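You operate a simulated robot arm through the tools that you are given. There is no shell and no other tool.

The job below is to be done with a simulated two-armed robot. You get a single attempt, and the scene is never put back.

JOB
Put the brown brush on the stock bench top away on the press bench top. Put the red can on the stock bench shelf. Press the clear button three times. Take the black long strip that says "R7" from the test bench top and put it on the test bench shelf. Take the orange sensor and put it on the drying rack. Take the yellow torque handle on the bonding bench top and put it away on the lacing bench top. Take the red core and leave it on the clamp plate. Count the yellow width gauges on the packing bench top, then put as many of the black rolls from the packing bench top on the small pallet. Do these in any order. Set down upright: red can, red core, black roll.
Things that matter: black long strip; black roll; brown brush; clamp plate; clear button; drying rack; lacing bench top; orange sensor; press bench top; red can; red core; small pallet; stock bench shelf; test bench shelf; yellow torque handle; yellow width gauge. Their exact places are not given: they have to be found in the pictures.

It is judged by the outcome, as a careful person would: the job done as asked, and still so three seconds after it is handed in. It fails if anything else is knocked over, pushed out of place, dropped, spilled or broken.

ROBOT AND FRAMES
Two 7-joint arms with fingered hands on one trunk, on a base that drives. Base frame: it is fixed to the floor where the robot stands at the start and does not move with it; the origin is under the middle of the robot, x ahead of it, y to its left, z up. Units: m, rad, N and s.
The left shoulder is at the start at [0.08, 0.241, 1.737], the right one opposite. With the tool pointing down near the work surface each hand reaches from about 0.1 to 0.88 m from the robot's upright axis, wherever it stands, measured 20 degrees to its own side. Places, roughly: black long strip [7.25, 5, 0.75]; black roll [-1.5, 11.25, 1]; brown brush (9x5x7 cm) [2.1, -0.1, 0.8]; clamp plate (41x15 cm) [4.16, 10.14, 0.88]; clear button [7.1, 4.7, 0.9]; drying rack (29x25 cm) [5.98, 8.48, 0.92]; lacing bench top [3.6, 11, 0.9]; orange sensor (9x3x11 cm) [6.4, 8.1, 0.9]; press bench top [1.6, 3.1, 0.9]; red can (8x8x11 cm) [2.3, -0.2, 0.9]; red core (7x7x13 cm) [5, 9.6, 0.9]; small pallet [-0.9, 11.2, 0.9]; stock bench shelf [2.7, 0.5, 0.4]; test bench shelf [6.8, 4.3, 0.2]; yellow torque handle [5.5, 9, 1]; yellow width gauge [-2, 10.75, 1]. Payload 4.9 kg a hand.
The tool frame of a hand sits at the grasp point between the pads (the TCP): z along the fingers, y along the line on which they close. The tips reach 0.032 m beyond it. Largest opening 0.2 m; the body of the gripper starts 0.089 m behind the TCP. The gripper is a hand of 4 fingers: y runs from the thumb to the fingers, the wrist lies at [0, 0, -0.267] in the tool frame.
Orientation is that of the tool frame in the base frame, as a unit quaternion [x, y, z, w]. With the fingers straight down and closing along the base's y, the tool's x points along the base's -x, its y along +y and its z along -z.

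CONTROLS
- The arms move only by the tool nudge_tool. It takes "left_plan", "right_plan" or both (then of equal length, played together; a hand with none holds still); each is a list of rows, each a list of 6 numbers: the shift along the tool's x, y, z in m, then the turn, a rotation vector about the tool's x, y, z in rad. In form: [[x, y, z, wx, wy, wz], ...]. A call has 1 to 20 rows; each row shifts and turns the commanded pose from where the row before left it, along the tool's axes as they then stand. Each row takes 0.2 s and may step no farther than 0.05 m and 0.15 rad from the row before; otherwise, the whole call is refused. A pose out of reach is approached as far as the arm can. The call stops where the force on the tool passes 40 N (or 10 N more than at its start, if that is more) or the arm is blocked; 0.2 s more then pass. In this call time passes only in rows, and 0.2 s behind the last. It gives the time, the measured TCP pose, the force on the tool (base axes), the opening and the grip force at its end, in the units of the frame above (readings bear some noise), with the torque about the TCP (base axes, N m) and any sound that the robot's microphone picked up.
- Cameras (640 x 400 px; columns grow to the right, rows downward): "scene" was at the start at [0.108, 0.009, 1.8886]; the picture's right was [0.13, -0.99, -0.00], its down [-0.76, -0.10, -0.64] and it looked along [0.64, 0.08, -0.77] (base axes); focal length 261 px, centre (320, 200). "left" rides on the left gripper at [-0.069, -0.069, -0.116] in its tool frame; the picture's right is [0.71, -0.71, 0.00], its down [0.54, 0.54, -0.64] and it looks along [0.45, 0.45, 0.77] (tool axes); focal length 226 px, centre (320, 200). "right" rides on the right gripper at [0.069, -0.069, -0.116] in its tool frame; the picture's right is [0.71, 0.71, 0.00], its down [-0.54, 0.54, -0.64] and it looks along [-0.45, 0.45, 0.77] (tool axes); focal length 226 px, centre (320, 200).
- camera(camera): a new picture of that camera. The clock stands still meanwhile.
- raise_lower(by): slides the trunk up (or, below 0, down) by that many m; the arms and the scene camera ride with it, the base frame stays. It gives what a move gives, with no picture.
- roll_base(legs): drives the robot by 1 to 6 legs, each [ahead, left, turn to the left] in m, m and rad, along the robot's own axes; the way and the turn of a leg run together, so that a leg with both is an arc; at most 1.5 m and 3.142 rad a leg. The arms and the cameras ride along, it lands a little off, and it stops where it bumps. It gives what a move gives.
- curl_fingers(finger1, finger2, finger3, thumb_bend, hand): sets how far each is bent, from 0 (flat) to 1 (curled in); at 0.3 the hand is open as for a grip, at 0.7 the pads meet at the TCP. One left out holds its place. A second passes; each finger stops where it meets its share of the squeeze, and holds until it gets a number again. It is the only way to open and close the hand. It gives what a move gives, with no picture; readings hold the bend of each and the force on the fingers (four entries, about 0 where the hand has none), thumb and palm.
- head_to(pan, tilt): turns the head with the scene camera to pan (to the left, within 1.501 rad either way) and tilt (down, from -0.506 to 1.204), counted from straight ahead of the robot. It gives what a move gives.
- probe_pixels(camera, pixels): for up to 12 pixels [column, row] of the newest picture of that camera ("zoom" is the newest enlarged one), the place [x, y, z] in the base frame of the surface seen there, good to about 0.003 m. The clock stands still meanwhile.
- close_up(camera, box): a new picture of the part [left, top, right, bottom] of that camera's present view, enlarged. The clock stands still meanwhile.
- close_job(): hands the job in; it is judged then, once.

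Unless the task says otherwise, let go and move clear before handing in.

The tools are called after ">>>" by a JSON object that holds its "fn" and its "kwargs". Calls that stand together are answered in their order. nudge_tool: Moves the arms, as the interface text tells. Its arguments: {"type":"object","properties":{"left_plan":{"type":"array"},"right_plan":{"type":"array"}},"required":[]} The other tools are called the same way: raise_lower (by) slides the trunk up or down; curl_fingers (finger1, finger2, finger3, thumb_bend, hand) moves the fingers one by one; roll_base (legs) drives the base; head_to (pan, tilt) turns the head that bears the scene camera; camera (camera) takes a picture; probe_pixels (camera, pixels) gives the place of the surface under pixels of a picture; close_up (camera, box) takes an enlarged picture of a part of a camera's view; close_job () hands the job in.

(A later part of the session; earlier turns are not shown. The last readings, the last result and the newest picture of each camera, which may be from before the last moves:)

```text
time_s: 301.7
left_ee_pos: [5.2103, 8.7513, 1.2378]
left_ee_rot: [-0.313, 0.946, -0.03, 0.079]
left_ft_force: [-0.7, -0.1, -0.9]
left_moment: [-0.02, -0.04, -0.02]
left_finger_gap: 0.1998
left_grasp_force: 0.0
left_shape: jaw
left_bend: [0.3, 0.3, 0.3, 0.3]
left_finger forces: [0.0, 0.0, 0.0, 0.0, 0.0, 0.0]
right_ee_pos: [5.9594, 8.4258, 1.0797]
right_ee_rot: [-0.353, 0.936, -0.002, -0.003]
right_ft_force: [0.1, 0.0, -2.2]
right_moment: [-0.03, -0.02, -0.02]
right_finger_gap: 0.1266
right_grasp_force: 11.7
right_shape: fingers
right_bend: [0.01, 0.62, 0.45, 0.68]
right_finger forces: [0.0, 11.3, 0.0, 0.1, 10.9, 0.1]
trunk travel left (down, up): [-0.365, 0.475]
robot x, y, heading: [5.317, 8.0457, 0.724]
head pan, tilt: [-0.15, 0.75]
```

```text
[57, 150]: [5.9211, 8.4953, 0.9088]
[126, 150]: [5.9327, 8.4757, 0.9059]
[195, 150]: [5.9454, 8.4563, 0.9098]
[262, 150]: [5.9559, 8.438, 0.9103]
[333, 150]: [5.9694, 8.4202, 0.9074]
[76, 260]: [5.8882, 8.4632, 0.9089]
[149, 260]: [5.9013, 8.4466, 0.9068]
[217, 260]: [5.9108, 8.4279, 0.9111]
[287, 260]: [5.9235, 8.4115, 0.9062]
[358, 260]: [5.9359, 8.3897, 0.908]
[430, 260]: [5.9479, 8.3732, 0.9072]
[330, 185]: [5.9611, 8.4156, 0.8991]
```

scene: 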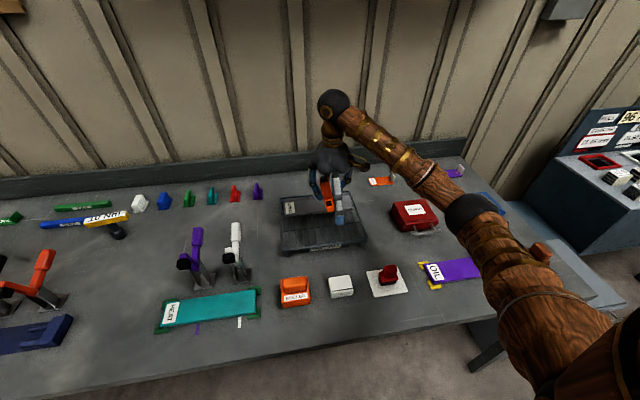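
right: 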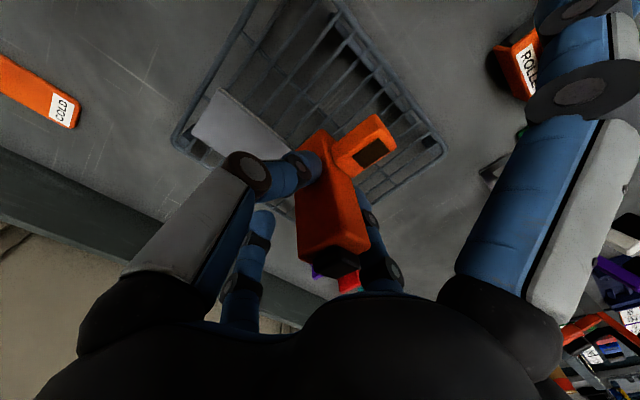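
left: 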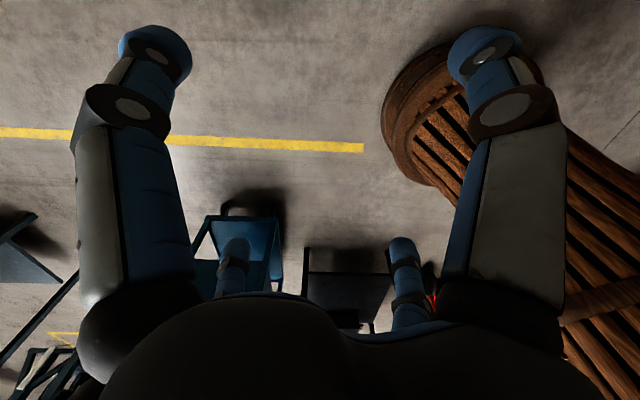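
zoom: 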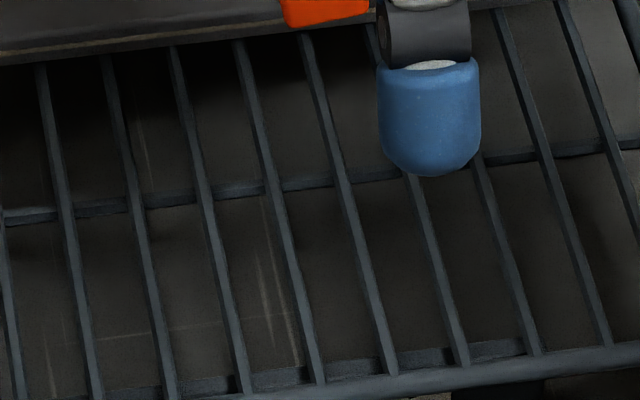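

Wires lie at z≈0.909, spaced 22 mm, running along about 44°. I'll probe the sensor in the hand to find where its column and base are.

>>> {"fn": "probe_pixels", "kwargs": {"camera": "right", "pixels": [[304, 245], [335, 243], [366, 243], [330, 195], [350, 200], [305, 170], [372, 150], [345, 160], [390, 150]]}}

>>> {"fn": "close_up", "kwargs": {"camera": "right", "box": [260, 90, 430, 290]}}

>>> {"fn": "close_up", "kwargs": {"camera": "scene", "box": [300, 150, 370, 230]}}

```text
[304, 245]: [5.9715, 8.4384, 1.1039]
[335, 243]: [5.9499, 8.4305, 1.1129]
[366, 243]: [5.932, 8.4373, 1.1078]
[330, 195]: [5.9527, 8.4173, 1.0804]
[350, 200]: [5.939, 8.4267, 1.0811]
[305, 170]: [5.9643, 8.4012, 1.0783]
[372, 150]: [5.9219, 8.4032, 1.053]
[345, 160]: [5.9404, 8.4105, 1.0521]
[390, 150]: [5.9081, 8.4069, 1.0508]
```

```text
2.00 times, centred on (345, 190) of right
```

zoom: 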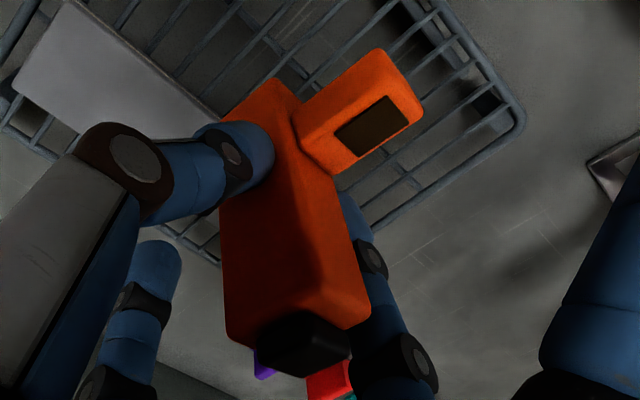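

```text
5.00 times, centred on (335, 190) of scene
```

zoom: 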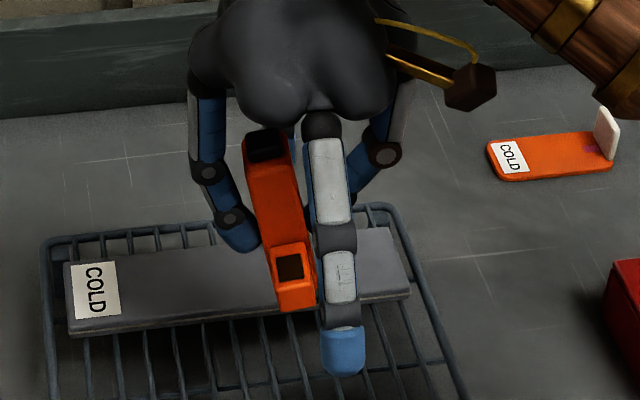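

The sensor may have rolled a little in the grip. I'll probe pairs of points along its vertical edges to measure the tilt.

>>> {"fn": "probe_pixels", "kwargs": {"camera": "right", "pixels": [[301, 248], [300, 225], [300, 205], [318, 240], [315, 210], [308, 150], [362, 243], [356, 215], [350, 192], [340, 225], [334, 190], [400, 140]]}}

```text
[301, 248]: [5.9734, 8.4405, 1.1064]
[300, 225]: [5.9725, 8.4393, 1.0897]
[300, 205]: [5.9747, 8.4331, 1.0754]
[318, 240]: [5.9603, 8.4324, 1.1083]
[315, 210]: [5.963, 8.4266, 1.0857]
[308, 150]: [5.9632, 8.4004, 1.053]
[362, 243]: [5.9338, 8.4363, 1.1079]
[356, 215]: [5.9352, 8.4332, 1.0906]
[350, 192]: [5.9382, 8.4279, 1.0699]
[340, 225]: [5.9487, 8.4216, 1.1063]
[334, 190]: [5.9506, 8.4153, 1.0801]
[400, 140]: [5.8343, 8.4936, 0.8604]
```

The sensor is rolled about 12° (bottom to the right). I'll counter-roll the hand by 0.21 rad and re-measure.

>>> {"fn": "nudge_tool", "kwargs": {"right_plan": [[0, 0, 0, -0.105, 0, 0], [0, 0, 0, -0.105, 0, 0]]}}

>>> {"fn": "close_up", "kwargs": {"camera": "scene", "box": [300, 150, 370, 230]}}

>>> {"fn": "camera", "kwargs": {"camera": "right"}}

>>> {"fn": "probe_pixels", "kwargs": {"camera": "right", "pixels": [[301, 248], [300, 205], [318, 240], [315, 210], [362, 243], [350, 192], [340, 225], [334, 190]]}}

```text
time_s: 302.3
left_ee_pos: [5.211, 8.7503, 1.2384]
left_ee_rot: [-0.313, 0.946, -0.03, 0.079]
left_ft_force: [-0.2, -1.4, 0.2]
left_moment: [0.0, 0.0, 0.0]
left_finger_gap: 0.2
left_grasp_force: 0.0
left_shape: jaw
left_bend: [0.3, 0.3, 0.3, 0.3]
left_finger forces: [0.0, 0.0, 0.0, 0.0, 0.1, 0.1]
right_ee_pos: [5.9605, 8.4253, 1.0796]
right_ee_rot: [-0.351, 0.93, 0.098, -0.042]
right_ft_force: [-0.2, 0.0, -2.2]
right_moment: [-0.02, -0.02, -0.02]
right_finger_gap: 0.1267
right_grasp_force: 11.2
right_shape: fingers
right_bend: [0.01, 0.62, 0.45, 0.68]
right_finger forces: [0.0, 11.1, 0.1, 0.0, 11.3, 0.0]
trunk travel left (down, up): [-0.365, 0.475]
robot x, y, heading: [5.3146, 8.0422, 0.724]
head pan, tilt: [-0.15, 0.75]
```

```text
5.00 times, centred on (335, 190) of scene
```

zoom: 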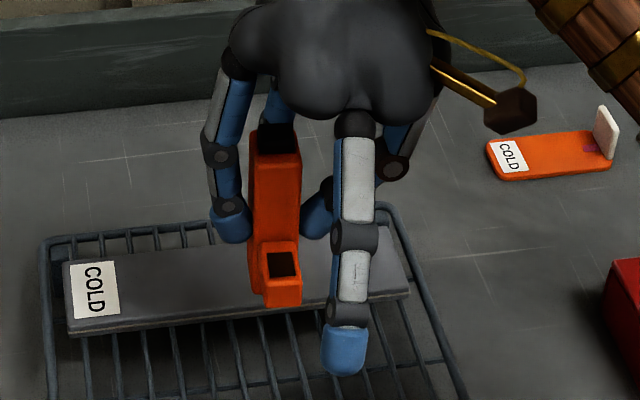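

```text
taken
```

right: 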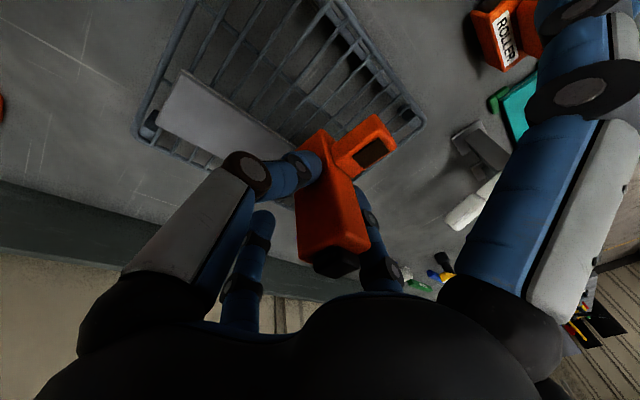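

```text
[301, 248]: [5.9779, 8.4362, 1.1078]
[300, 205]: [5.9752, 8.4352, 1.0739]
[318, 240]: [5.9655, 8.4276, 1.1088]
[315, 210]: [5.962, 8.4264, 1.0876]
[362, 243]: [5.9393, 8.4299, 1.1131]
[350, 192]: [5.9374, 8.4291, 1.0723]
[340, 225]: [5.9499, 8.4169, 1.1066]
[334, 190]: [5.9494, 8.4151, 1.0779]
```

Now the sensor is vertical. I'll shift it 7 mm right and 1 cm back so it straddles two wires, then lower it most of the way.

>>> {"fn": "nudge_tool", "kwargs": {"right_plan": [[0.01, -0.0068, -0.0015, 0, 0, 0], [0, -0.0062, 0.0293, 0, 0, 0], [0, -0.0062, 0.0293, 0, 0, 0]]}}

>>> {"fn": "close_up", "kwargs": {"camera": "scene", "box": [290, 170, 370, 250]}}

>>> {"fn": "close_up", "kwargs": {"camera": "right", "box": [200, 60, 440, 260]}}

```text
time_s: 303.1
left_ee_pos: [5.2095, 8.7511, 1.2374]
left_ee_rot: [-0.313, 0.946, -0.03, 0.077]
left_ft_force: [0.4, 0.7, 0.6]
left_moment: [0.02, -0.01, 0.0]
left_finger_gap: 0.1998
left_grasp_force: 0.1
left_shape: jaw
left_bend: [0.3, 0.3, 0.3, 0.3]
left_finger forces: [0.0, 0.0, 0.0, 0.1, 0.0, 0.0]
right_ee_pos: [5.9559, 8.4127, 1.0196]
right_ee_rot: [-0.352, 0.93, 0.097, -0.041]
right_ft_force: [0.2, -0.2, -2.5]
right_moment: [-0.03, -0.01, 0.02]
right_finger_gap: 0.1266
right_grasp_force: 11.3
right_shape: fingers
right_bend: [0.01, 0.62, 0.45, 0.68]
right_finger forces: [0.0, 11.3, 0.0, 0.0, 11.3, 0.0]
trunk travel left (down, up): [-0.365, 0.475]
robot x, y, heading: [5.3212, 8.0471, 0.724]
head pan, tilt: [-0.15, 0.75]
```

```text
5.00 times, centred on (330, 210) of scene
```

zoom: 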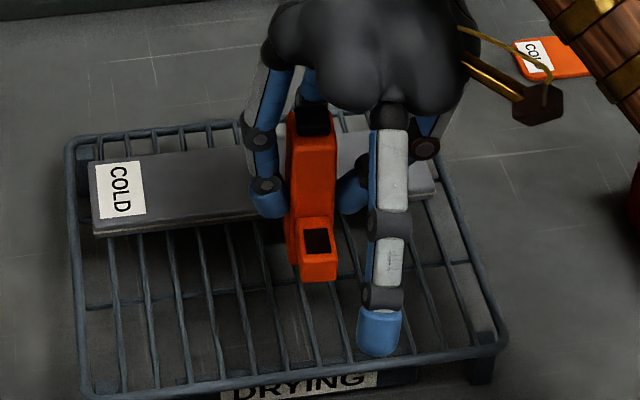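

```text
2.00 times, centred on (320, 160) of right
```

zoom: 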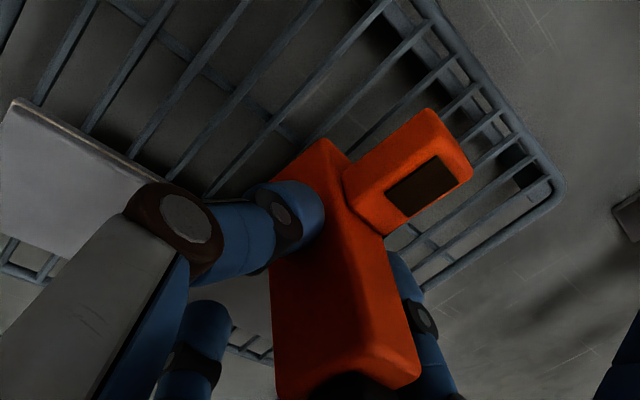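

Getting close. I'll continue down 2 cm and then creep for contact.

>>> {"fn": "nudge_tool", "kwargs": {"right_plan": [[0, -0.0042, 0.0196, 0, 0, 0]]}}

>>> {"fn": "nudge_tool", "kwargs": {"right_plan": [[0, -0.0008, 0.0039, 0, 0, 0]]}}

>>> {"fn": "nudge_tool", "kwargs": {"right_plan": [[0, -0.0008, 0.0039, 0, 0, 0]]}}

```text
time_s: 303.5
left_ee_pos: [5.2114, 8.7509, 1.2367]
left_ee_rot: [-0.313, 0.946, -0.029, 0.079]
left_ft_force: [0.7, 0.2, 0.3]
left_moment: [-0.03, 0.0, -0.01]
left_finger_gap: 0.2001
left_grasp_force: 0.0
left_shape: jaw
left_bend: [0.3, 0.3, 0.3, 0.3]
left_finger forces: [0.0, 0.0, 0.0, 0.0, 0.0, 0.0]
right_ee_pos: [5.9578, 8.413, 1.0004]
right_ee_rot: [-0.352, 0.93, 0.098, -0.041]
right_ft_force: [0.0, 0.0, -2.5]
right_moment: [-0.04, 0.0, 0.0]
right_finger_gap: 0.1269
right_grasp_force: 11.2
right_shape: fingers
right_bend: [0.01, 0.62, 0.45, 0.68]
right_finger forces: [0.1, 11.2, 0.0, 0.0, 11.2, 0.0]
trunk travel left (down, up): [-0.365, 0.475]
robot x, y, heading: [5.316, 8.0434, 0.722]
head pan, tilt: [-0.15, 0.75]
```

```text
time_s: 303.9
left_ee_pos: [5.2102, 8.7511, 1.2382]
left_ee_rot: [-0.313, 0.946, -0.03, 0.079]
left_ft_force: [-0.4, 0.6, -0.1]
left_moment: [0.03, 0.01, 0.01]
left_finger_gap: 0.2
left_grasp_force: 0.1
left_shape: jaw
left_bend: [0.3, 0.3, 0.3, 0.3]
left_finger forces: [0.0, 0.1, 0.0, 0.1, 0.0, 0.0]
right_ee_pos: [5.957, 8.4134, 0.9966]
right_ee_rot: [-0.351, 0.931, 0.097, -0.04]
right_ft_force: [0.0, 0.3, -2.7]
right_moment: [-0.02, -0.01, 0.03]
right_finger_gap: 0.1268
right_grasp_force: 11.1
right_shape: fingers
right_bend: [0.01, 0.62, 0.45, 0.68]
right_finger forces: [0.1, 11.3, 0.0, 0.0, 11.3, 0.0]
trunk travel left (down, up): [-0.365, 0.475]
robot x, y, heading: [5.3167, 8.0425, 0.725]
head pan, tilt: [-0.15, 0.75]
```

```text
time_s: 304.3
left_ee_pos: [5.2098, 8.7508, 1.2378]
left_ee_rot: [-0.313, 0.946, -0.03, 0.078]
left_ft_force: [-0.6, -0.1, 0.0]
left_moment: [-0.03, -0.02, 0.0]
left_finger_gap: 0.1999
left_grasp_force: 0.0
left_shape: jaw
left_bend: [0.3, 0.3, 0.3, 0.3]
left_finger forces: [0.0, 0.0, 0.1, 0.0, 0.1, 0.0]
right_ee_pos: [5.9564, 8.414, 0.9913]
right_ee_rot: [-0.351, 0.93, 0.098, -0.041]
right_ft_force: [0.0, 0.1, -3.2]
right_moment: [-0.05, -0.02, 0.01]
right_finger_gap: 0.1267
right_grasp_force: 11.6
right_shape: fingers
right_bend: [0.01, 0.62, 0.45, 0.68]
right_finger forces: [0.0, 11.2, 0.0, 0.0, 11.2, 0.1]
trunk travel left (down, up): [-0.365, 0.475]
robot x, y, heading: [5.3156, 8.042, 0.722]
head pan, tilt: [-0.15, 0.75]
```

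>>> {"fn": "nudge_tool", "kwargs": {"right_plan": [[0, -0.0008, 0.0039, 0, 0, 0]]}}

>>> {"fn": "close_up", "kwargs": {"camera": "scene", "box": [300, 180, 360, 240]}}

```text
time_s: 304.7
left_ee_pos: [5.2106, 8.75, 1.2381]
left_ee_rot: [-0.313, 0.946, -0.03, 0.079]
left_ft_force: [0.4, 0.5, 0.9]
left_moment: [0.02, -0.01, 0.01]
left_finger_gap: 0.2
left_grasp_force: 0.0
left_shape: jaw
left_bend: [0.3, 0.3, 0.3, 0.3]
left_finger forces: [0.0, 0.0, 0.0, 0.0, 0.1, 0.0]
right_ee_pos: [5.9562, 8.4138, 0.988]
right_ee_rot: [-0.35, 0.931, 0.097, -0.041]
right_ft_force: [0.0, -0.3, -2.4]
right_moment: [0.0, -0.02, 0.01]
right_finger_gap: 0.1266
right_grasp_force: 11.5
right_shape: fingers
right_bend: [0.01, 0.62, 0.45, 0.68]
right_finger forces: [0.0, 11.2, 0.0, 0.0, 11.2, 0.0]
trunk travel left (down, up): [-0.365, 0.475]
robot x, y, heading: [5.3187, 8.0459, 0.722]
head pan, tilt: [-0.15, 0.75]
```

```text
6.67 times, centred on (330, 210) of scene
```

zoom: 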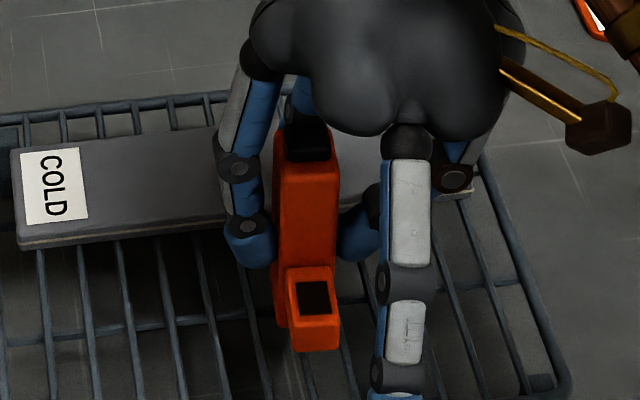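

No contact yet; continuing in small steps.

>>> {"fn": "nudge_tool", "kwargs": {"right_plan": [[0, -0.0007, 0.0034, 0, 0, 0]]}}

>>> {"fn": "nudge_tool", "kwargs": {"right_plan": [[0, -0.0007, 0.0034, 0, 0, 0]]}}

```text
time_s: 305.1
left_ee_pos: [5.2088, 8.7492, 1.2387]
left_ee_rot: [-0.313, 0.946, -0.03, 0.079]
left_ft_force: [1.3, -0.3, 0.0]
left_moment: [0.0, -0.05, -0.02]
left_finger_gap: 0.1998
left_grasp_force: 0.1
left_shape: jaw
left_bend: [0.3, 0.3, 0.3, 0.3]
left_finger forces: [0.0, 0.0, 0.1, 0.0, 0.0, 0.1]
right_ee_pos: [5.9557, 8.4133, 0.9849]
right_ee_rot: [-0.35, 0.931, 0.098, -0.039]
right_ft_force: [0.4, 0.1, 1.5]
right_moment: [-0.01, -0.01, 0.03]
right_finger_gap: 0.1266
right_grasp_force: 12.0
right_shape: fingers
right_bend: [0.01, 0.62, 0.45, 0.69]
right_finger forces: [0.0, 11.8, 0.0, 0.0, 12.0, 0.1]
trunk travel left (down, up): [-0.365, 0.475]
robot x, y, heading: [5.3201, 8.0458, 0.719]
head pan, tilt: [-0.15, 0.75]
```

```text
time_s: 305.5
left_ee_pos: [5.209, 8.7482, 1.2392]
left_ee_rot: [-0.313, 0.946, -0.029, 0.079]
left_ft_force: [0.4, 0.0, -0.2]
left_moment: [0.06, 0.01, -0.03]
left_finger_gap: 0.2
left_grasp_force: 0.1
left_shape: jaw
left_bend: [0.3, 0.3, 0.3, 0.3]
left_finger forces: [0.0, 0.1, 0.0, 0.0, 0.1, 0.0]
right_ee_pos: [5.9567, 8.4127, 0.9826]
right_ee_rot: [-0.351, 0.931, 0.098, -0.038]
right_ft_force: [2.5, -0.1, 14.2]
right_moment: [0.2, 0.1, 0.01]
right_finger_gap: 0.1265
right_grasp_force: 14.0
right_shape: fingers
right_bend: [0.01, 0.62, 0.45, 0.72]
right_finger forces: [0.1, 12.8, 0.0, 0.0, 14.7, 0.0]
trunk travel left (down, up): [-0.365, 0.475]
robot x, y, heading: [5.316, 8.0456, 0.722]
head pan, tilt: [-0.15, 0.75]
```

Contact on the rack. I'll ease up 2 mm and release gradually.

>>> {"fn": "nudge_tool", "kwargs": {"right_plan": [[0, 0.0005, -0.0022, 0, 0, 0]]}}

>>> {"fn": "curl_fingers", "kwargs": {"hand": "right", "finger2": 0.56, "thumb_bend": 0.62}}

>>> {"fn": "close_up", "kwargs": {"camera": "scene", "box": [300, 180, 360, 240]}}

>>> {"fn": "close_up", "kwargs": {"camera": "right", "box": [200, 60, 440, 260]}}

```text
time_s: 305.9
left_ee_pos: [5.2104, 8.7502, 1.2381]
left_ee_rot: [-0.312, 0.946, -0.03, 0.079]
left_ft_force: [-0.4, 0.0, 1.1]
left_moment: [-0.02, -0.01, -0.01]
left_finger_gap: 0.1997
left_grasp_force: 0.0
left_shape: jaw
left_bend: [0.3, 0.3, 0.3, 0.3]
left_finger forces: [0.0, 0.1, 0.0, 0.0, 0.1, 0.1]
right_ee_pos: [5.9563, 8.4119, 0.9836]
right_ee_rot: [-0.351, 0.93, 0.098, -0.04]
right_ft_force: [2.1, -0.4, 9.7]
right_moment: [0.15, 0.05, -0.02]
right_finger_gap: 0.1263
right_grasp_force: 13.7
right_shape: fingers
right_bend: [0.01, 0.62, 0.45, 0.72]
right_finger forces: [0.0, 12.2, 0.0, 0.0, 14.5, 0.1]
trunk travel left (down, up): [-0.365, 0.475]
robot x, y, heading: [5.3219, 8.0443, 0.724]
head pan, tilt: [-0.15, 0.75]
```

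```text
time_s: 306.9
left_ee_pos: [5.2101, 8.7502, 1.2384]
left_ee_rot: [-0.313, 0.946, -0.029, 0.079]
left_ft_force: [-0.3, -0.1, -0.6]
left_moment: [0.02, 0.0, -0.01]
left_finger_gap: 0.2
left_grasp_force: 0.0
left_shape: jaw
left_bend: [0.3, 0.3, 0.3, 0.3]
left_finger forces: [0.0, 0.0, 0.1, 0.0, 0.1, 0.0]
right_ee_pos: [5.9566, 8.4129, 0.9835]
right_ee_rot: [-0.351, 0.93, 0.098, -0.04]
right_ft_force: [0.0, 0.1, 0.7]
right_moment: [-0.01, 0.0, 0.03]
right_finger_gap: 0.1298
right_grasp_force: 0.0
right_shape: fingers
right_bend: [0.01, 0.56, 0.45, 0.62]
right_finger forces: [0.0, 0.0, 0.1, 0.0, 0.0, 0.0]
trunk travel left (down, up): [-0.365, 0.475]
robot x, y, heading: [5.3171, 8.0402, 0.724]
head pan, tilt: [-0.15, 0.75]
```

```text
6.67 times, centred on (330, 210) of scene
```

zoom: 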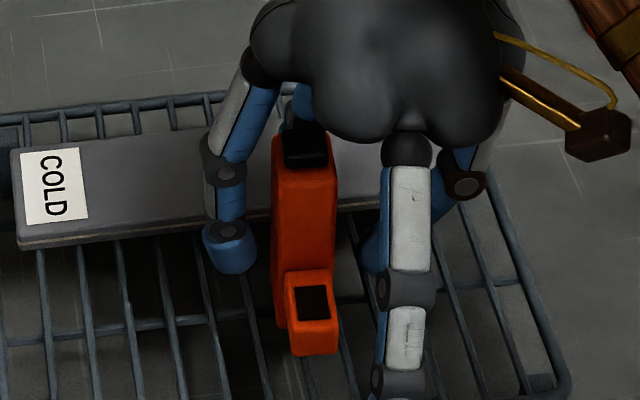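

```text
2.00 times, centred on (320, 160) of right
```

zoom: 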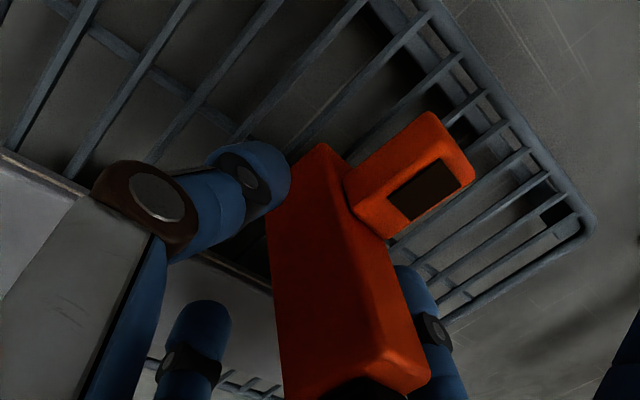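

The sensor stands on its own on the rack. I'll open wider and lift straight up.

>>> {"fn": "curl_fingers", "kwargs": {"hand": "right", "finger2": 0.45, "thumb_bend": 0.45}}

>>> {"fn": "nudge_tool", "kwargs": {"right_plan": [[0, 0.0062, -0.0293, 0, 0, 0], [0, 0.0083, -0.0391, 0, 0, 0], [0, 0.0083, -0.0391, 0, 0, 0], [0, 0.0083, -0.0391, 0, 0, 0]]}}

>>> {"fn": "close_up", "kwargs": {"camera": "scene", "box": [280, 170, 380, 260]}}

>>> {"fn": "camera", "kwargs": {"camera": "right"}}

```text
time_s: 307.9
left_ee_pos: [5.2104, 8.7491, 1.2376]
left_ee_rot: [-0.313, 0.946, -0.029, 0.079]
left_ft_force: [-0.2, 0.3, -0.4]
left_moment: [0.03, 0.03, 0.01]
left_finger_gap: 0.1998
left_grasp_force: 0.0
left_shape: jaw
left_bend: [0.3, 0.3, 0.3, 0.3]
left_finger forces: [0.0, 0.1, 0.0, 0.0, 0.1, 0.0]
right_ee_pos: [5.9573, 8.4141, 0.9838]
right_ee_rot: [-0.351, 0.93, 0.098, -0.041]
right_ft_force: [0.0, 0.2, 0.2]
right_moment: [-0.01, 0.04, 0.01]
right_finger_gap: 0.1448
right_grasp_force: 0.1
right_shape: fingers
right_bend: [0.01, 0.45, 0.45, 0.45]
right_finger forces: [0.0, 0.0, 0.1, 0.0, 0.0, 0.1]
trunk travel left (down, up): [-0.365, 0.475]
robot x, y, heading: [5.3198, 8.0457, 0.726]
head pan, tilt: [-0.15, 0.75]
```

```text
time_s: 308.9
left_ee_pos: [5.2104, 8.7494, 1.2381]
left_ee_rot: [-0.313, 0.946, -0.03, 0.079]
left_ft_force: [0.8, 0.0, 0.3]
left_moment: [-0.01, 0.02, 0.03]
left_finger_gap: 0.2
left_grasp_force: 0.1
left_shape: jaw
left_bend: [0.3, 0.3, 0.3, 0.3]
left_finger forces: [0.0, 0.0, 0.0, 0.0, 0.0, 0.0]
right_ee_pos: [5.9562, 8.4119, 1.1332]
right_ee_rot: [-0.35, 0.931, 0.097, -0.04]
right_ft_force: [0.1, -1.0, 1.0]
right_moment: [-0.01, -0.04, 0.02]
right_finger_gap: 0.1452
right_grasp_force: 0.1
right_shape: fingers
right_bend: [0.01, 0.45, 0.45, 0.45]
right_finger forces: [0.0, 0.0, 0.1, 0.1, 0.1, 0.0]
trunk travel left (down, up): [-0.365, 0.475]
robot x, y, heading: [5.3155, 8.04, 0.721]
head pan, tilt: [-0.15, 0.75]
```

```text
4.44 times, centred on (330, 215) of scene
```

zoom: 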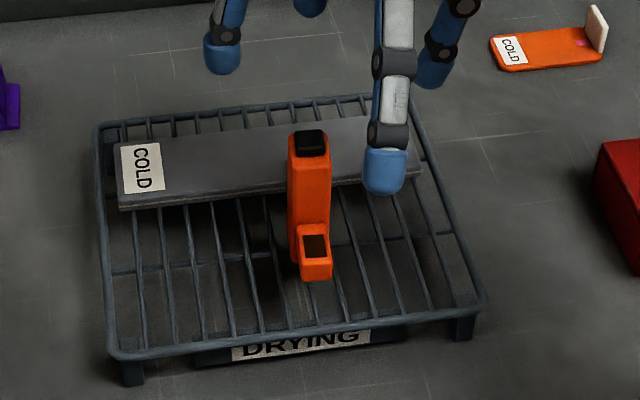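

```text
taken
```

right: 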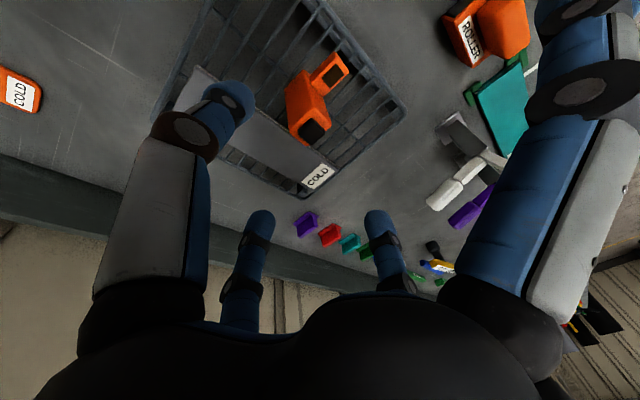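

The sensor stands upright on the drying rack. Now I'll straighten the hand, reset the fingers, and look left toward the torque handle and the red core.

>>> {"fn": "nudge_tool", "kwargs": {"right_plan": [[0.02, 0, -0.02, 0.105, 0, 0], [0.02, 0, -0.02, 0.105, 0, 0]]}}

>>> {"fn": "curl_fingers", "kwargs": {"hand": "right", "finger1": 0.3, "finger2": 0.3, "finger3": 0.3, "thumb_bend": 0.3}}

>>> {"fn": "head_to", "kwargs": {"pan": 0.5, "tilt": 0.6}}

>>> {"fn": "camera", "kwargs": {"camera": "scene"}}

>>> {"fn": "close_up", "kwargs": {"camera": "scene", "box": [200, 180, 460, 330]}}

```text
time_s: 309.5
left_ee_pos: [5.2082, 8.7497, 1.2374]
left_ee_rot: [-0.314, 0.945, -0.03, 0.079]
left_ft_force: [-0.3, 0.1, 0.4]
left_moment: [0.0, -0.04, 0.02]
left_finger_gap: 0.2001
left_grasp_force: 0.1
left_shape: jaw
left_bend: [0.3, 0.3, 0.3, 0.3]
left_finger forces: [0.1, 0.0, 0.1, 0.0, 0.0, 0.0]
right_ee_pos: [5.9308, 8.3812, 1.1738]
right_ee_rot: [-0.353, 0.935, -0.001, -0.003]
right_ft_force: [-0.9, -0.2, 0.0]
right_moment: [0.0, 0.0, 0.0]
right_finger_gap: 0.1448
right_grasp_force: 0.0
right_shape: fingers
right_bend: [0.01, 0.45, 0.45, 0.45]
right_finger forces: [0.0, 0.0, 0.0, 0.0, 0.1, 0.1]
trunk travel left (down, up): [-0.365, 0.475]
robot x, y, heading: [5.3177, 8.0464, 0.724]
head pan, tilt: [-0.15, 0.75]
```

```text
time_s: 310.5
left_ee_pos: [5.2105, 8.7494, 1.2384]
left_ee_rot: [-0.313, 0.946, -0.03, 0.079]
left_ft_force: [0.0, 0.1, 0.8]
left_moment: [-0.03, 0.01, -0.02]
left_finger_gap: 0.1999
left_grasp_force: 0.1
left_shape: jaw
left_bend: [0.3, 0.3, 0.3, 0.3]
left_finger forces: [0.1, 0.0, 0.1, 0.0, 0.1, 0.0]
right_ee_pos: [5.9316, 8.3822, 1.1744]
right_ee_rot: [-0.353, 0.936, 0.0, -0.003]
right_ft_force: [-0.6, -0.4, 0.5]
right_moment: [-0.02, 0.03, 0.0]
right_finger_gap: 0.1403
right_grasp_force: 0.0
right_shape: fingers
right_bend: [0.3, 0.3, 0.3, 0.3]
right_finger forces: [0.1, 0.0, 0.0, 0.0, 0.0, 0.0]
trunk travel left (down, up): [-0.365, 0.475]
robot x, y, heading: [5.3155, 8.0426, 0.725]
head pan, tilt: [-0.15, 0.75]
```

```text
time_s: 311.6
left_ee_pos: [5.2102, 8.7505, 1.2383]
left_ee_rot: [-0.313, 0.946, -0.029, 0.079]
left_ft_force: [-0.2, -0.2, -0.2]
left_moment: [-0.02, 0.02, 0.0]
left_finger_gap: 0.2001
left_grasp_force: 0.0
left_shape: jaw
left_bend: [0.3, 0.3, 0.3, 0.3]
left_finger forces: [0.0, 0.0, 0.1, 0.0, 0.1, 0.1]
right_ee_pos: [5.9323, 8.3824, 1.1733]
right_ee_rot: [-0.353, 0.936, 0.0, -0.004]
right_ft_force: [0.9, 0.1, 0.0]
right_moment: [0.0, 0.01, 0.0]
right_finger_gap: 0.1402
right_grasp_force: 0.2
right_shape: fingers
right_bend: [0.3, 0.3, 0.3, 0.3]
right_finger forces: [0.0, 0.0, 0.0, 0.0, 0.1, 0.1]
trunk travel left (down, up): [-0.365, 0.475]
robot x, y, heading: [5.3212, 8.0464, 0.726]
head pan, tilt: [0.499, 0.6]
```

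```text
taken
```

scene: 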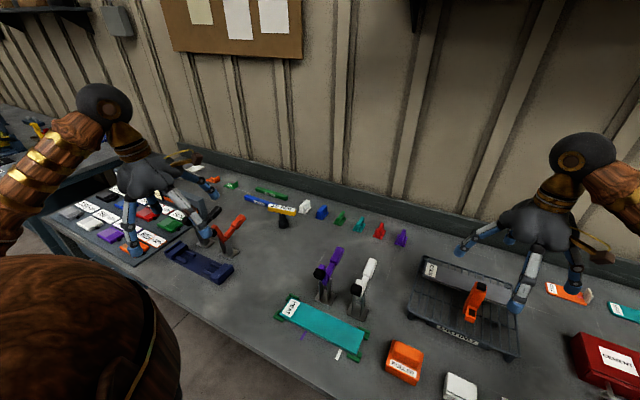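

```text
2.46 times, centred on (330, 255) of scene
```

zoom: 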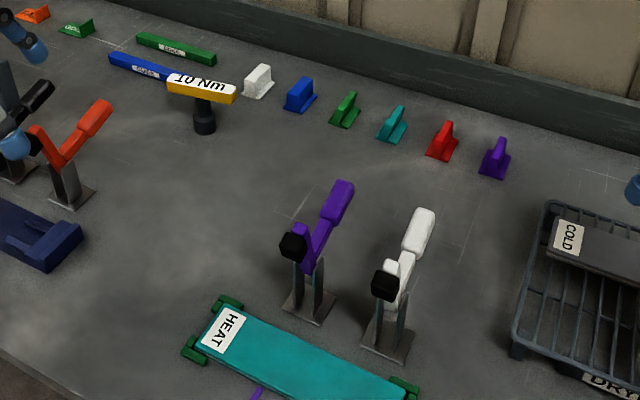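

The yellow torque handle is the T-shaped "10 Nm" tool standing on its black socket. I'll zoom in and probe it, and also look for the red core.

>>> {"fn": "close_up", "kwargs": {"camera": "scene", "box": [230, 180, 330, 240]}}

>>> {"fn": "probe_pixels", "kwargs": {"camera": "zoom", "pixels": [[245, 170], [360, 215], [300, 195], [345, 245], [345, 285], [345, 230], [180, 150], [130, 130], [460, 165], [250, 200], [300, 220], [370, 200]]}}

```text
6.40 times, centred on (280, 210) of scene
```

zoom: 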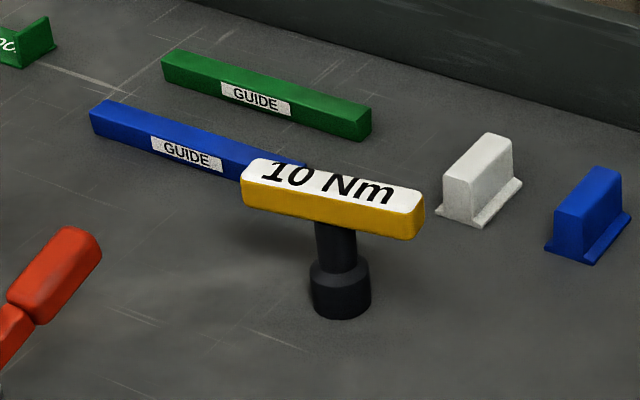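

```text
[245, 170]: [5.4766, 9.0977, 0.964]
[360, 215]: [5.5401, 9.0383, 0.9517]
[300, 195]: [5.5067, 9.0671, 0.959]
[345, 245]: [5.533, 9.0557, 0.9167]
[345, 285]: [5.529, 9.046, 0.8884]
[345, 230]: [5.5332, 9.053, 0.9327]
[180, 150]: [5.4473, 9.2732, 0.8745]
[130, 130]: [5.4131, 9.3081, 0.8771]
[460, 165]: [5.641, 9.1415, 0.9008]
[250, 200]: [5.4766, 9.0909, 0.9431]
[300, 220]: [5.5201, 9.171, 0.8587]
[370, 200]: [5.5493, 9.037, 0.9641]
```

The T-handle's bar (top z=0.964) runs left-right with its shaft at about (5.533,9.060). I can pinch it with finger1 and finger3. I'll drive left so it's in front of the right hand.

>>> {"fn": "roll_base", "kwargs": {"legs": [[0.0, 0.76, 0.0]]}}

>>> {"fn": "head_to", "kwargs": {"pan": 0.0, "tilt": 0.65}}

>>> {"fn": "camera", "kwargs": {"camera": "scene"}}

>>> {"fn": "camera", "kwargs": {"camera": "right"}}

```text
time_s: 315.7
left_ee_pos: [4.7068, 9.324, 1.2379]
left_ee_rot: [-0.312, 0.946, -0.03, 0.079]
left_ft_force: [-0.2, 0.1, 0.1]
left_moment: [0.0, 0.0, 0.0]
left_finger_gap: 0.1998
left_grasp_force: 0.0
left_shape: jaw
left_bend: [0.3, 0.3, 0.3, 0.3]
left_finger forces: [0.0, 0.0, 0.1, 0.1, 0.0, 0.1]
right_ee_pos: [5.427, 8.9537, 1.174]
right_ee_rot: [-0.352, 0.936, -0.001, -0.003]
right_ft_force: [-1.2, -0.1, -0.2]
right_moment: [0.03, 0.01, -0.04]
right_finger_gap: 0.1406
right_grasp_force: 0.1
right_shape: fingers
right_bend: [0.3, 0.3, 0.3, 0.3]
right_finger forces: [0.1, 0.0, 0.1, 0.0, 0.1, 0.0]
trunk travel left (down, up): [-0.365, 0.475]
robot x, y, heading: [4.8105, 8.6198, 0.718]
head pan, tilt: [0.499, 0.6]
```

```text
time_s: 316.6
left_ee_pos: [4.7053, 9.3244, 1.2372]
left_ee_rot: [-0.312, 0.946, -0.03, 0.079]
left_ft_force: [-1.1, -0.7, 0.2]
left_moment: [-0.05, -0.02, 0.02]
left_finger_gap: 0.2
left_grasp_force: 0.1
left_shape: jaw
left_bend: [0.3, 0.3, 0.3, 0.3]
left_finger forces: [0.1, 0.0, 0.1, 0.1, 0.0, 0.0]
right_ee_pos: [5.4259, 8.954, 1.1736]
right_ee_rot: [-0.352, 0.936, 0.0, -0.004]
right_ft_force: [-0.6, -0.7, 0.6]
right_moment: [-0.01, -0.02, -0.01]
right_finger_gap: 0.1404
right_grasp_force: 0.1
right_shape: fingers
right_bend: [0.3, 0.3, 0.3, 0.3]
right_finger forces: [0.1, 0.0, 0.0, 0.0, 0.0, 0.0]
trunk travel left (down, up): [-0.365, 0.475]
robot x, y, heading: [4.8122, 8.6175, 0.724]
head pan, tilt: [0.0, 0.649]
```

```text
taken
```

scene: 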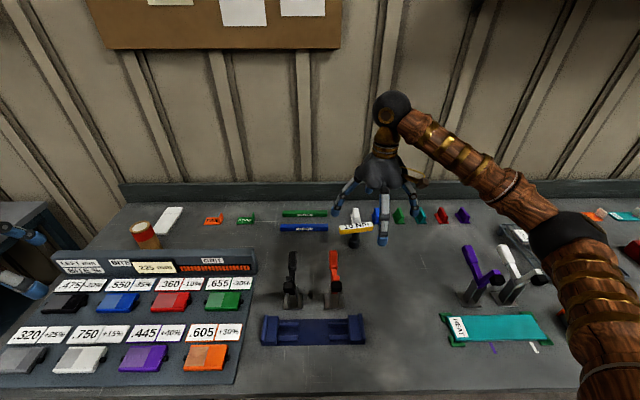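

```text
taken
```

right: 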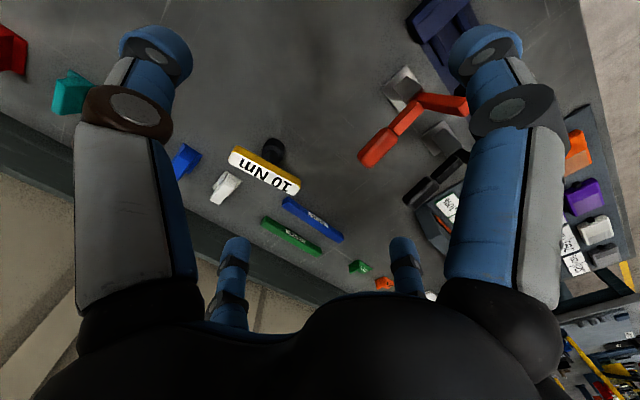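

The T-handle is at (265,170) in the right picture. I'll probe the bar's ends, and zoom on the red core at (145,235) in the scene view.

>>> {"fn": "probe_pixels", "kwargs": {"camera": "right", "pixels": [[234, 153], [295, 188], [265, 172], [240, 148], [300, 180], [262, 178], [272, 152], [205, 188], [185, 160], [310, 220]]}}

>>> {"fn": "close_up", "kwargs": {"camera": "right", "box": [200, 110, 340, 230]}}

>>> {"fn": "close_up", "kwargs": {"camera": "scene", "box": [90, 190, 230, 290]}}

```text
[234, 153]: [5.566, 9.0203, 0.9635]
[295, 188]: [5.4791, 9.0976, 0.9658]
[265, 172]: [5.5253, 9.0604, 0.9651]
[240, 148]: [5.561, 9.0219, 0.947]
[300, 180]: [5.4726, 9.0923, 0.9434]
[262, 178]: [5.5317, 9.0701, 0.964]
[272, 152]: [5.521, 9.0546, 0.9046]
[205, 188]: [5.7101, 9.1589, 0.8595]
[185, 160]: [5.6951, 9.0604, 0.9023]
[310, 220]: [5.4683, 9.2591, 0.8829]
```

```text
3.33 times, centred on (270, 170) of right
```

zoom: 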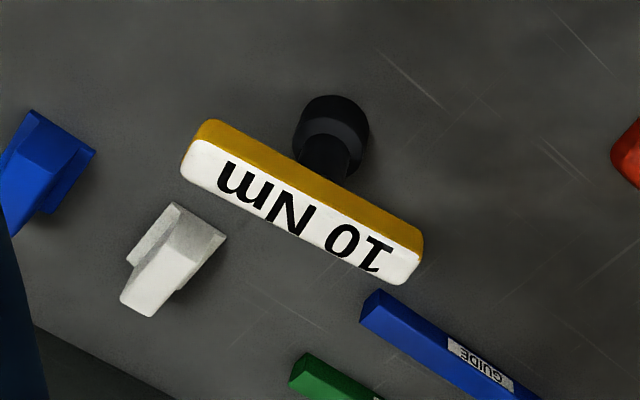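

```text
4.00 times, centred on (160, 240) of scene
```

zoom: 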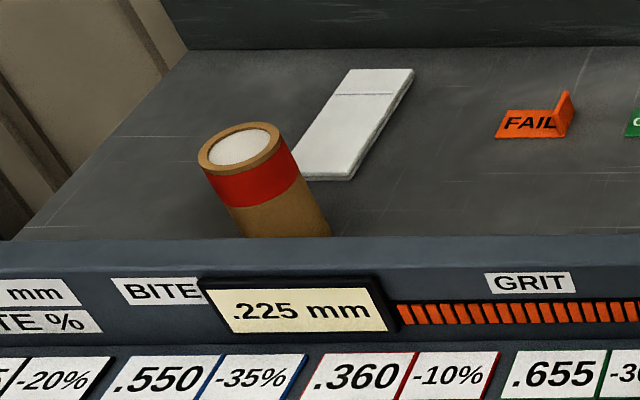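

The core is the cardboard tube with the red band at (145,235). For the T-handle: bar centre (5.525,9.060), direction 138°. I'll yaw 0.124 rad, move above it, preset finger1/3 narrower, and descend part-way.

>>> {"fn": "curl_fingers", "kwargs": {"hand": "right", "finger1": 0.42, "finger3": 0.42}}

>>> {"fn": "nudge_tool", "kwargs": {"right_plan": [[-0.0483, 0.0047, 0, 0, 0, 0], [-0.0483, 0.0047, 0, 0, 0, 0], [-0.0483, 0.0047, 0, 0, 0, 0], [0, 0, 0, 0, 0, -0.124], [0, 0, 0.04, 0, 0, 0], [0, 0, 0.04, 0, 0, 0], [0, 0, 0.03, 0, 0, 0]]}}

>>> {"fn": "camera", "kwargs": {"camera": "right"}}

>>> {"fn": "close_up", "kwargs": {"camera": "scene", "box": [290, 150, 430, 270]}}

```text
time_s: 317.6
left_ee_pos: [4.705, 9.3235, 1.2378]
left_ee_rot: [-0.312, 0.946, -0.03, 0.079]
left_ft_force: [0.2, -0.9, 0.3]
left_moment: [0.04, 0.0, 0.01]
left_finger_gap: 0.1998
left_grasp_force: 0.1
left_shape: jaw
left_bend: [0.3, 0.3, 0.3, 0.3]
left_finger forces: [0.0, 0.0, 0.1, 0.0, 0.0, 0.1]
right_ee_pos: [5.4262, 8.9537, 1.1734]
right_ee_rot: [-0.353, 0.936, 0.0, -0.003]
right_ft_force: [0.4, -0.7, -0.1]
right_moment: [-0.01, 0.01, -0.02]
right_finger_gap: 0.1211
right_grasp_force: 0.0
right_shape: fingers
right_bend: [0.42, 0.3, 0.42, 0.3]
right_finger forces: [0.0, 0.0, 0.1, 0.1, 0.1, 0.1]
trunk travel left (down, up): [-0.365, 0.475]
robot x, y, heading: [4.8109, 8.6175, 0.721]
head pan, tilt: [0.0, 0.649]
```

```text
time_s: 319.2
left_ee_pos: [4.7048, 9.3234, 1.2376]
left_ee_rot: [-0.312, 0.946, -0.029, 0.079]
left_ft_force: [0.2, -0.5, -0.6]
left_moment: [-0.02, -0.02, 0.03]
left_finger_gap: 0.2
left_grasp_force: 0.0
left_shape: jaw
left_bend: [0.3, 0.3, 0.3, 0.3]
left_finger forces: [0.0, 0.1, 0.1, 0.0, 0.0, 0.0]
right_ee_pos: [5.5248, 9.0603, 1.0632]
right_ee_rot: [-0.409, 0.912, -0.001, -0.004]
right_ft_force: [0.3, -0.1, 0.2]
right_moment: [-0.03, 0.04, 0.01]
right_finger_gap: 0.1212
right_grasp_force: 0.0
right_shape: fingers
right_bend: [0.42, 0.3, 0.42, 0.3]
right_finger forces: [0.1, 0.1, 0.0, 0.0, 0.1, 0.0]
trunk travel left (down, up): [-0.365, 0.475]
robot x, y, heading: [4.8118, 8.6161, 0.723]
head pan, tilt: [0.0, 0.649]
```

```text
taken
```

right: 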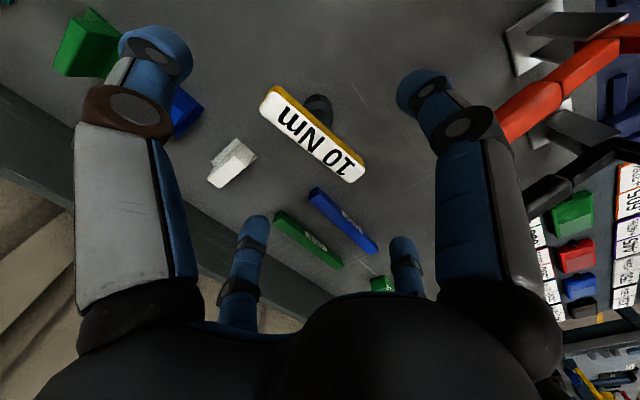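

```text
3.33 times, centred on (360, 210) of scene
```

zoom: 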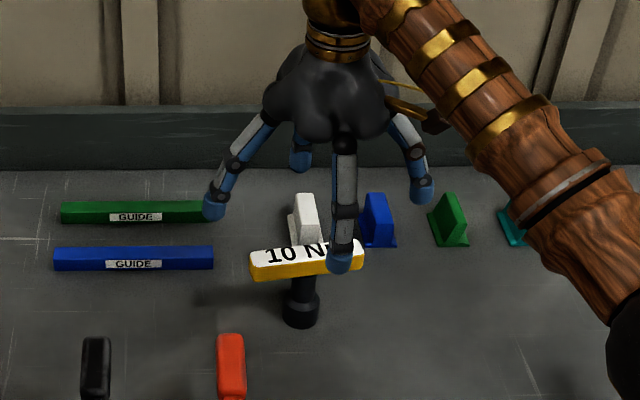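

Centred above the bar, with thumb and finger2 clear of the neighbouring blocks. Descending to grip height.

>>> {"fn": "nudge_tool", "kwargs": {"right_plan": [[0, 0, 0.04, 0, 0, 0], [0, 0, 0.04, 0, 0, 0], [0, 0, 0.028, 0, 0, 0]]}}

>>> {"fn": "camera", "kwargs": {"camera": "right"}}

>>> {"fn": "close_up", "kwargs": {"camera": "scene", "box": [290, 170, 430, 270]}}

```text
time_s: 320.0
left_ee_pos: [4.7057, 9.3242, 1.2386]
left_ee_rot: [-0.312, 0.946, -0.03, 0.079]
left_ft_force: [-0.1, -0.8, -0.6]
left_moment: [-0.03, 0.02, 0.03]
left_finger_gap: 0.1998
left_grasp_force: 0.1
left_shape: jaw
left_bend: [0.3, 0.3, 0.3, 0.3]
left_finger forces: [0.0, 0.0, 0.1, 0.0, 0.0, 0.0]
right_ee_pos: [5.5239, 9.059, 0.956]
right_ee_rot: [-0.409, 0.913, -0.001, -0.002]
right_ft_force: [0.3, -0.3, 0.1]
right_moment: [0.0, 0.03, 0.01]
right_finger_gap: 0.1211
right_grasp_force: 0.0
right_shape: fingers
right_bend: [0.42, 0.3, 0.42, 0.3]
right_finger forces: [0.0, 0.1, 0.1, 0.1, 0.1, 0.1]
trunk travel left (down, up): [-0.365, 0.475]
robot x, y, heading: [4.8158, 8.6175, 0.72]
head pan, tilt: [0.0, 0.649]
```

```text
taken
```

right: 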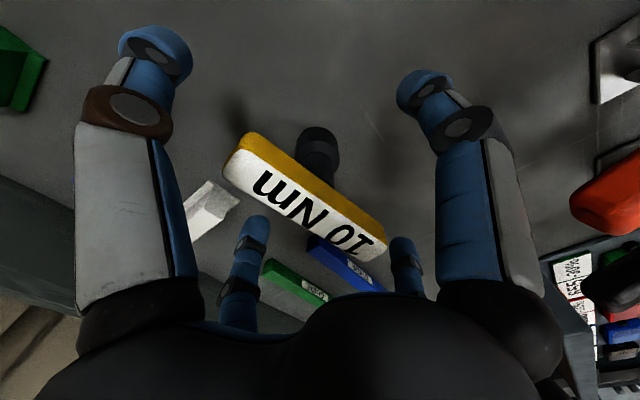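

```text
4.00 times, centred on (360, 220) of scene
```

zoom: 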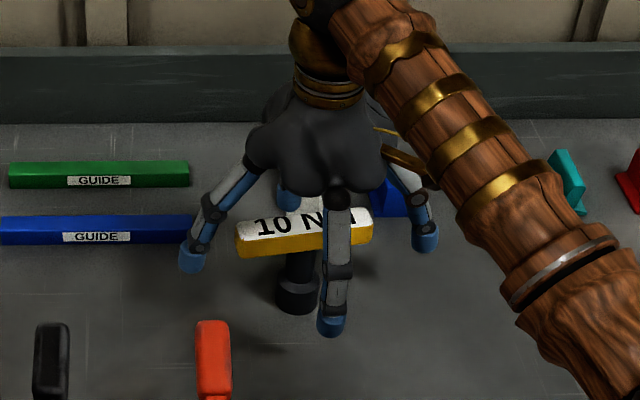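

The bar is between finger1 and finger3. Closing those two fingers.

>>> {"fn": "curl_fingers", "kwargs": {"hand": "right", "finger1": 0.75, "finger3": 0.75}}

>>> {"fn": "camera", "kwargs": {"camera": "right"}}

>>> {"fn": "close_up", "kwargs": {"camera": "scene", "box": [290, 170, 430, 270]}}

```text
time_s: 321.0
left_ee_pos: [4.7063, 9.324, 1.2381]
left_ee_rot: [-0.312, 0.946, -0.029, 0.079]
left_ft_force: [0.2, 0.3, -0.8]
left_moment: [0.01, -0.03, 0.02]
left_finger_gap: 0.1997
left_grasp_force: 0.1
left_shape: jaw
left_bend: [0.3, 0.3, 0.3, 0.3]
left_finger forces: [0.0, 0.0, 0.0, 0.0, 0.0, 0.1]
right_ee_pos: [5.5246, 9.0587, 0.9544]
right_ee_rot: [-0.409, 0.912, -0.001, -0.003]
right_ft_force: [0.1, 0.9, 0.7]
right_moment: [-0.04, 0.02, 0.02]
right_finger_gap: 0.0959
right_grasp_force: 9.3
right_shape: fingers
right_bend: [0.67, 0.3, 0.66, 0.3]
right_finger forces: [8.6, 0.0, 8.9, 0.0, 0.1, 0.1]
trunk travel left (down, up): [-0.365, 0.475]
robot x, y, heading: [4.8093, 8.6181, 0.723]
head pan, tilt: [0.0, 0.649]
```

```text
taken
```

right: 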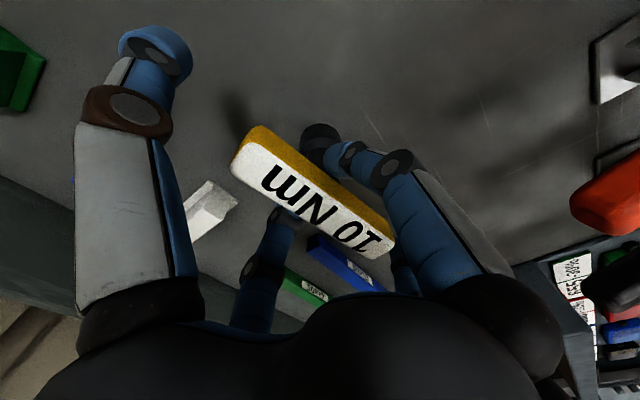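

```text
4.00 times, centred on (360, 220) of scene
```

zoom: 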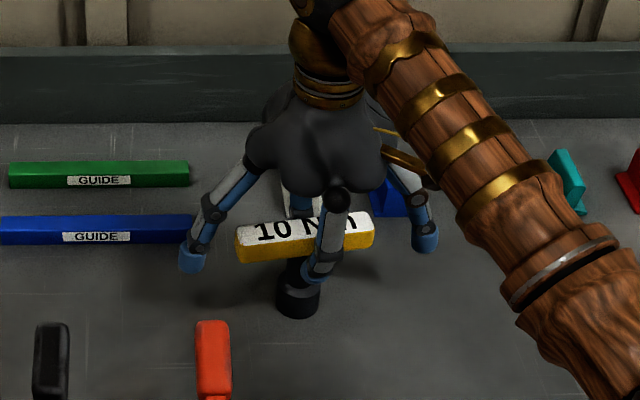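

Gripped at about 9 N. Lifting a few centimetres and checking.

>>> {"fn": "nudge_tool", "kwargs": {"right_plan": [[0, 0, -0.01, 0, 0, 0], [0, 0, -0.02, 0, 0, 0], [0, 0, -0.03, 0, 0, 0]]}}

>>> {"fn": "camera", "kwargs": {"camera": "right"}}

>>> {"fn": "close_up", "kwargs": {"camera": "scene", "box": [290, 150, 430, 250]}}

```text
time_s: 321.8
left_ee_pos: [4.7054, 9.3243, 1.2374]
left_ee_rot: [-0.312, 0.946, -0.03, 0.079]
left_ft_force: [0.0, 0.2, 0.9]
left_moment: [-0.02, 0.0, -0.02]
left_finger_gap: 0.2003
left_grasp_force: 0.0
left_shape: jaw
left_bend: [0.3, 0.3, 0.3, 0.3]
left_finger forces: [0.0, 0.0, 0.1, 0.2, 0.0, 0.1]
right_ee_pos: [5.5258, 9.059, 1.014]
right_ee_rot: [-0.409, 0.912, 0.0, -0.003]
right_ft_force: [0.9, 0.3, -4.0]
right_moment: [0.0, -0.04, 0.01]
right_finger_gap: 0.0961
right_grasp_force: 8.3
right_shape: fingers
right_bend: [0.67, 0.3, 0.66, 0.3]
right_finger forces: [8.2, 0.0, 8.3, 0.1, 0.0, 0.0]
trunk travel left (down, up): [-0.365, 0.475]
robot x, y, heading: [4.8153, 8.6169, 0.723]
head pan, tilt: [0.0, 0.649]
```

```text
taken
```

right: 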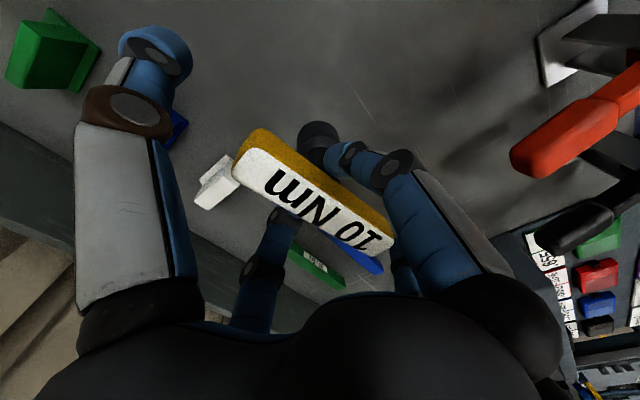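

```text
4.00 times, centred on (360, 200) of scene
```

zoom: 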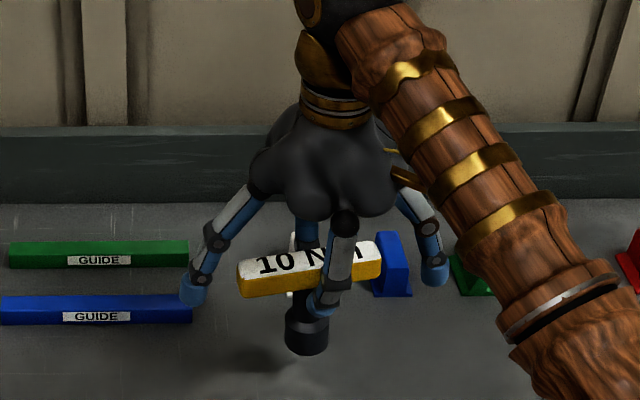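

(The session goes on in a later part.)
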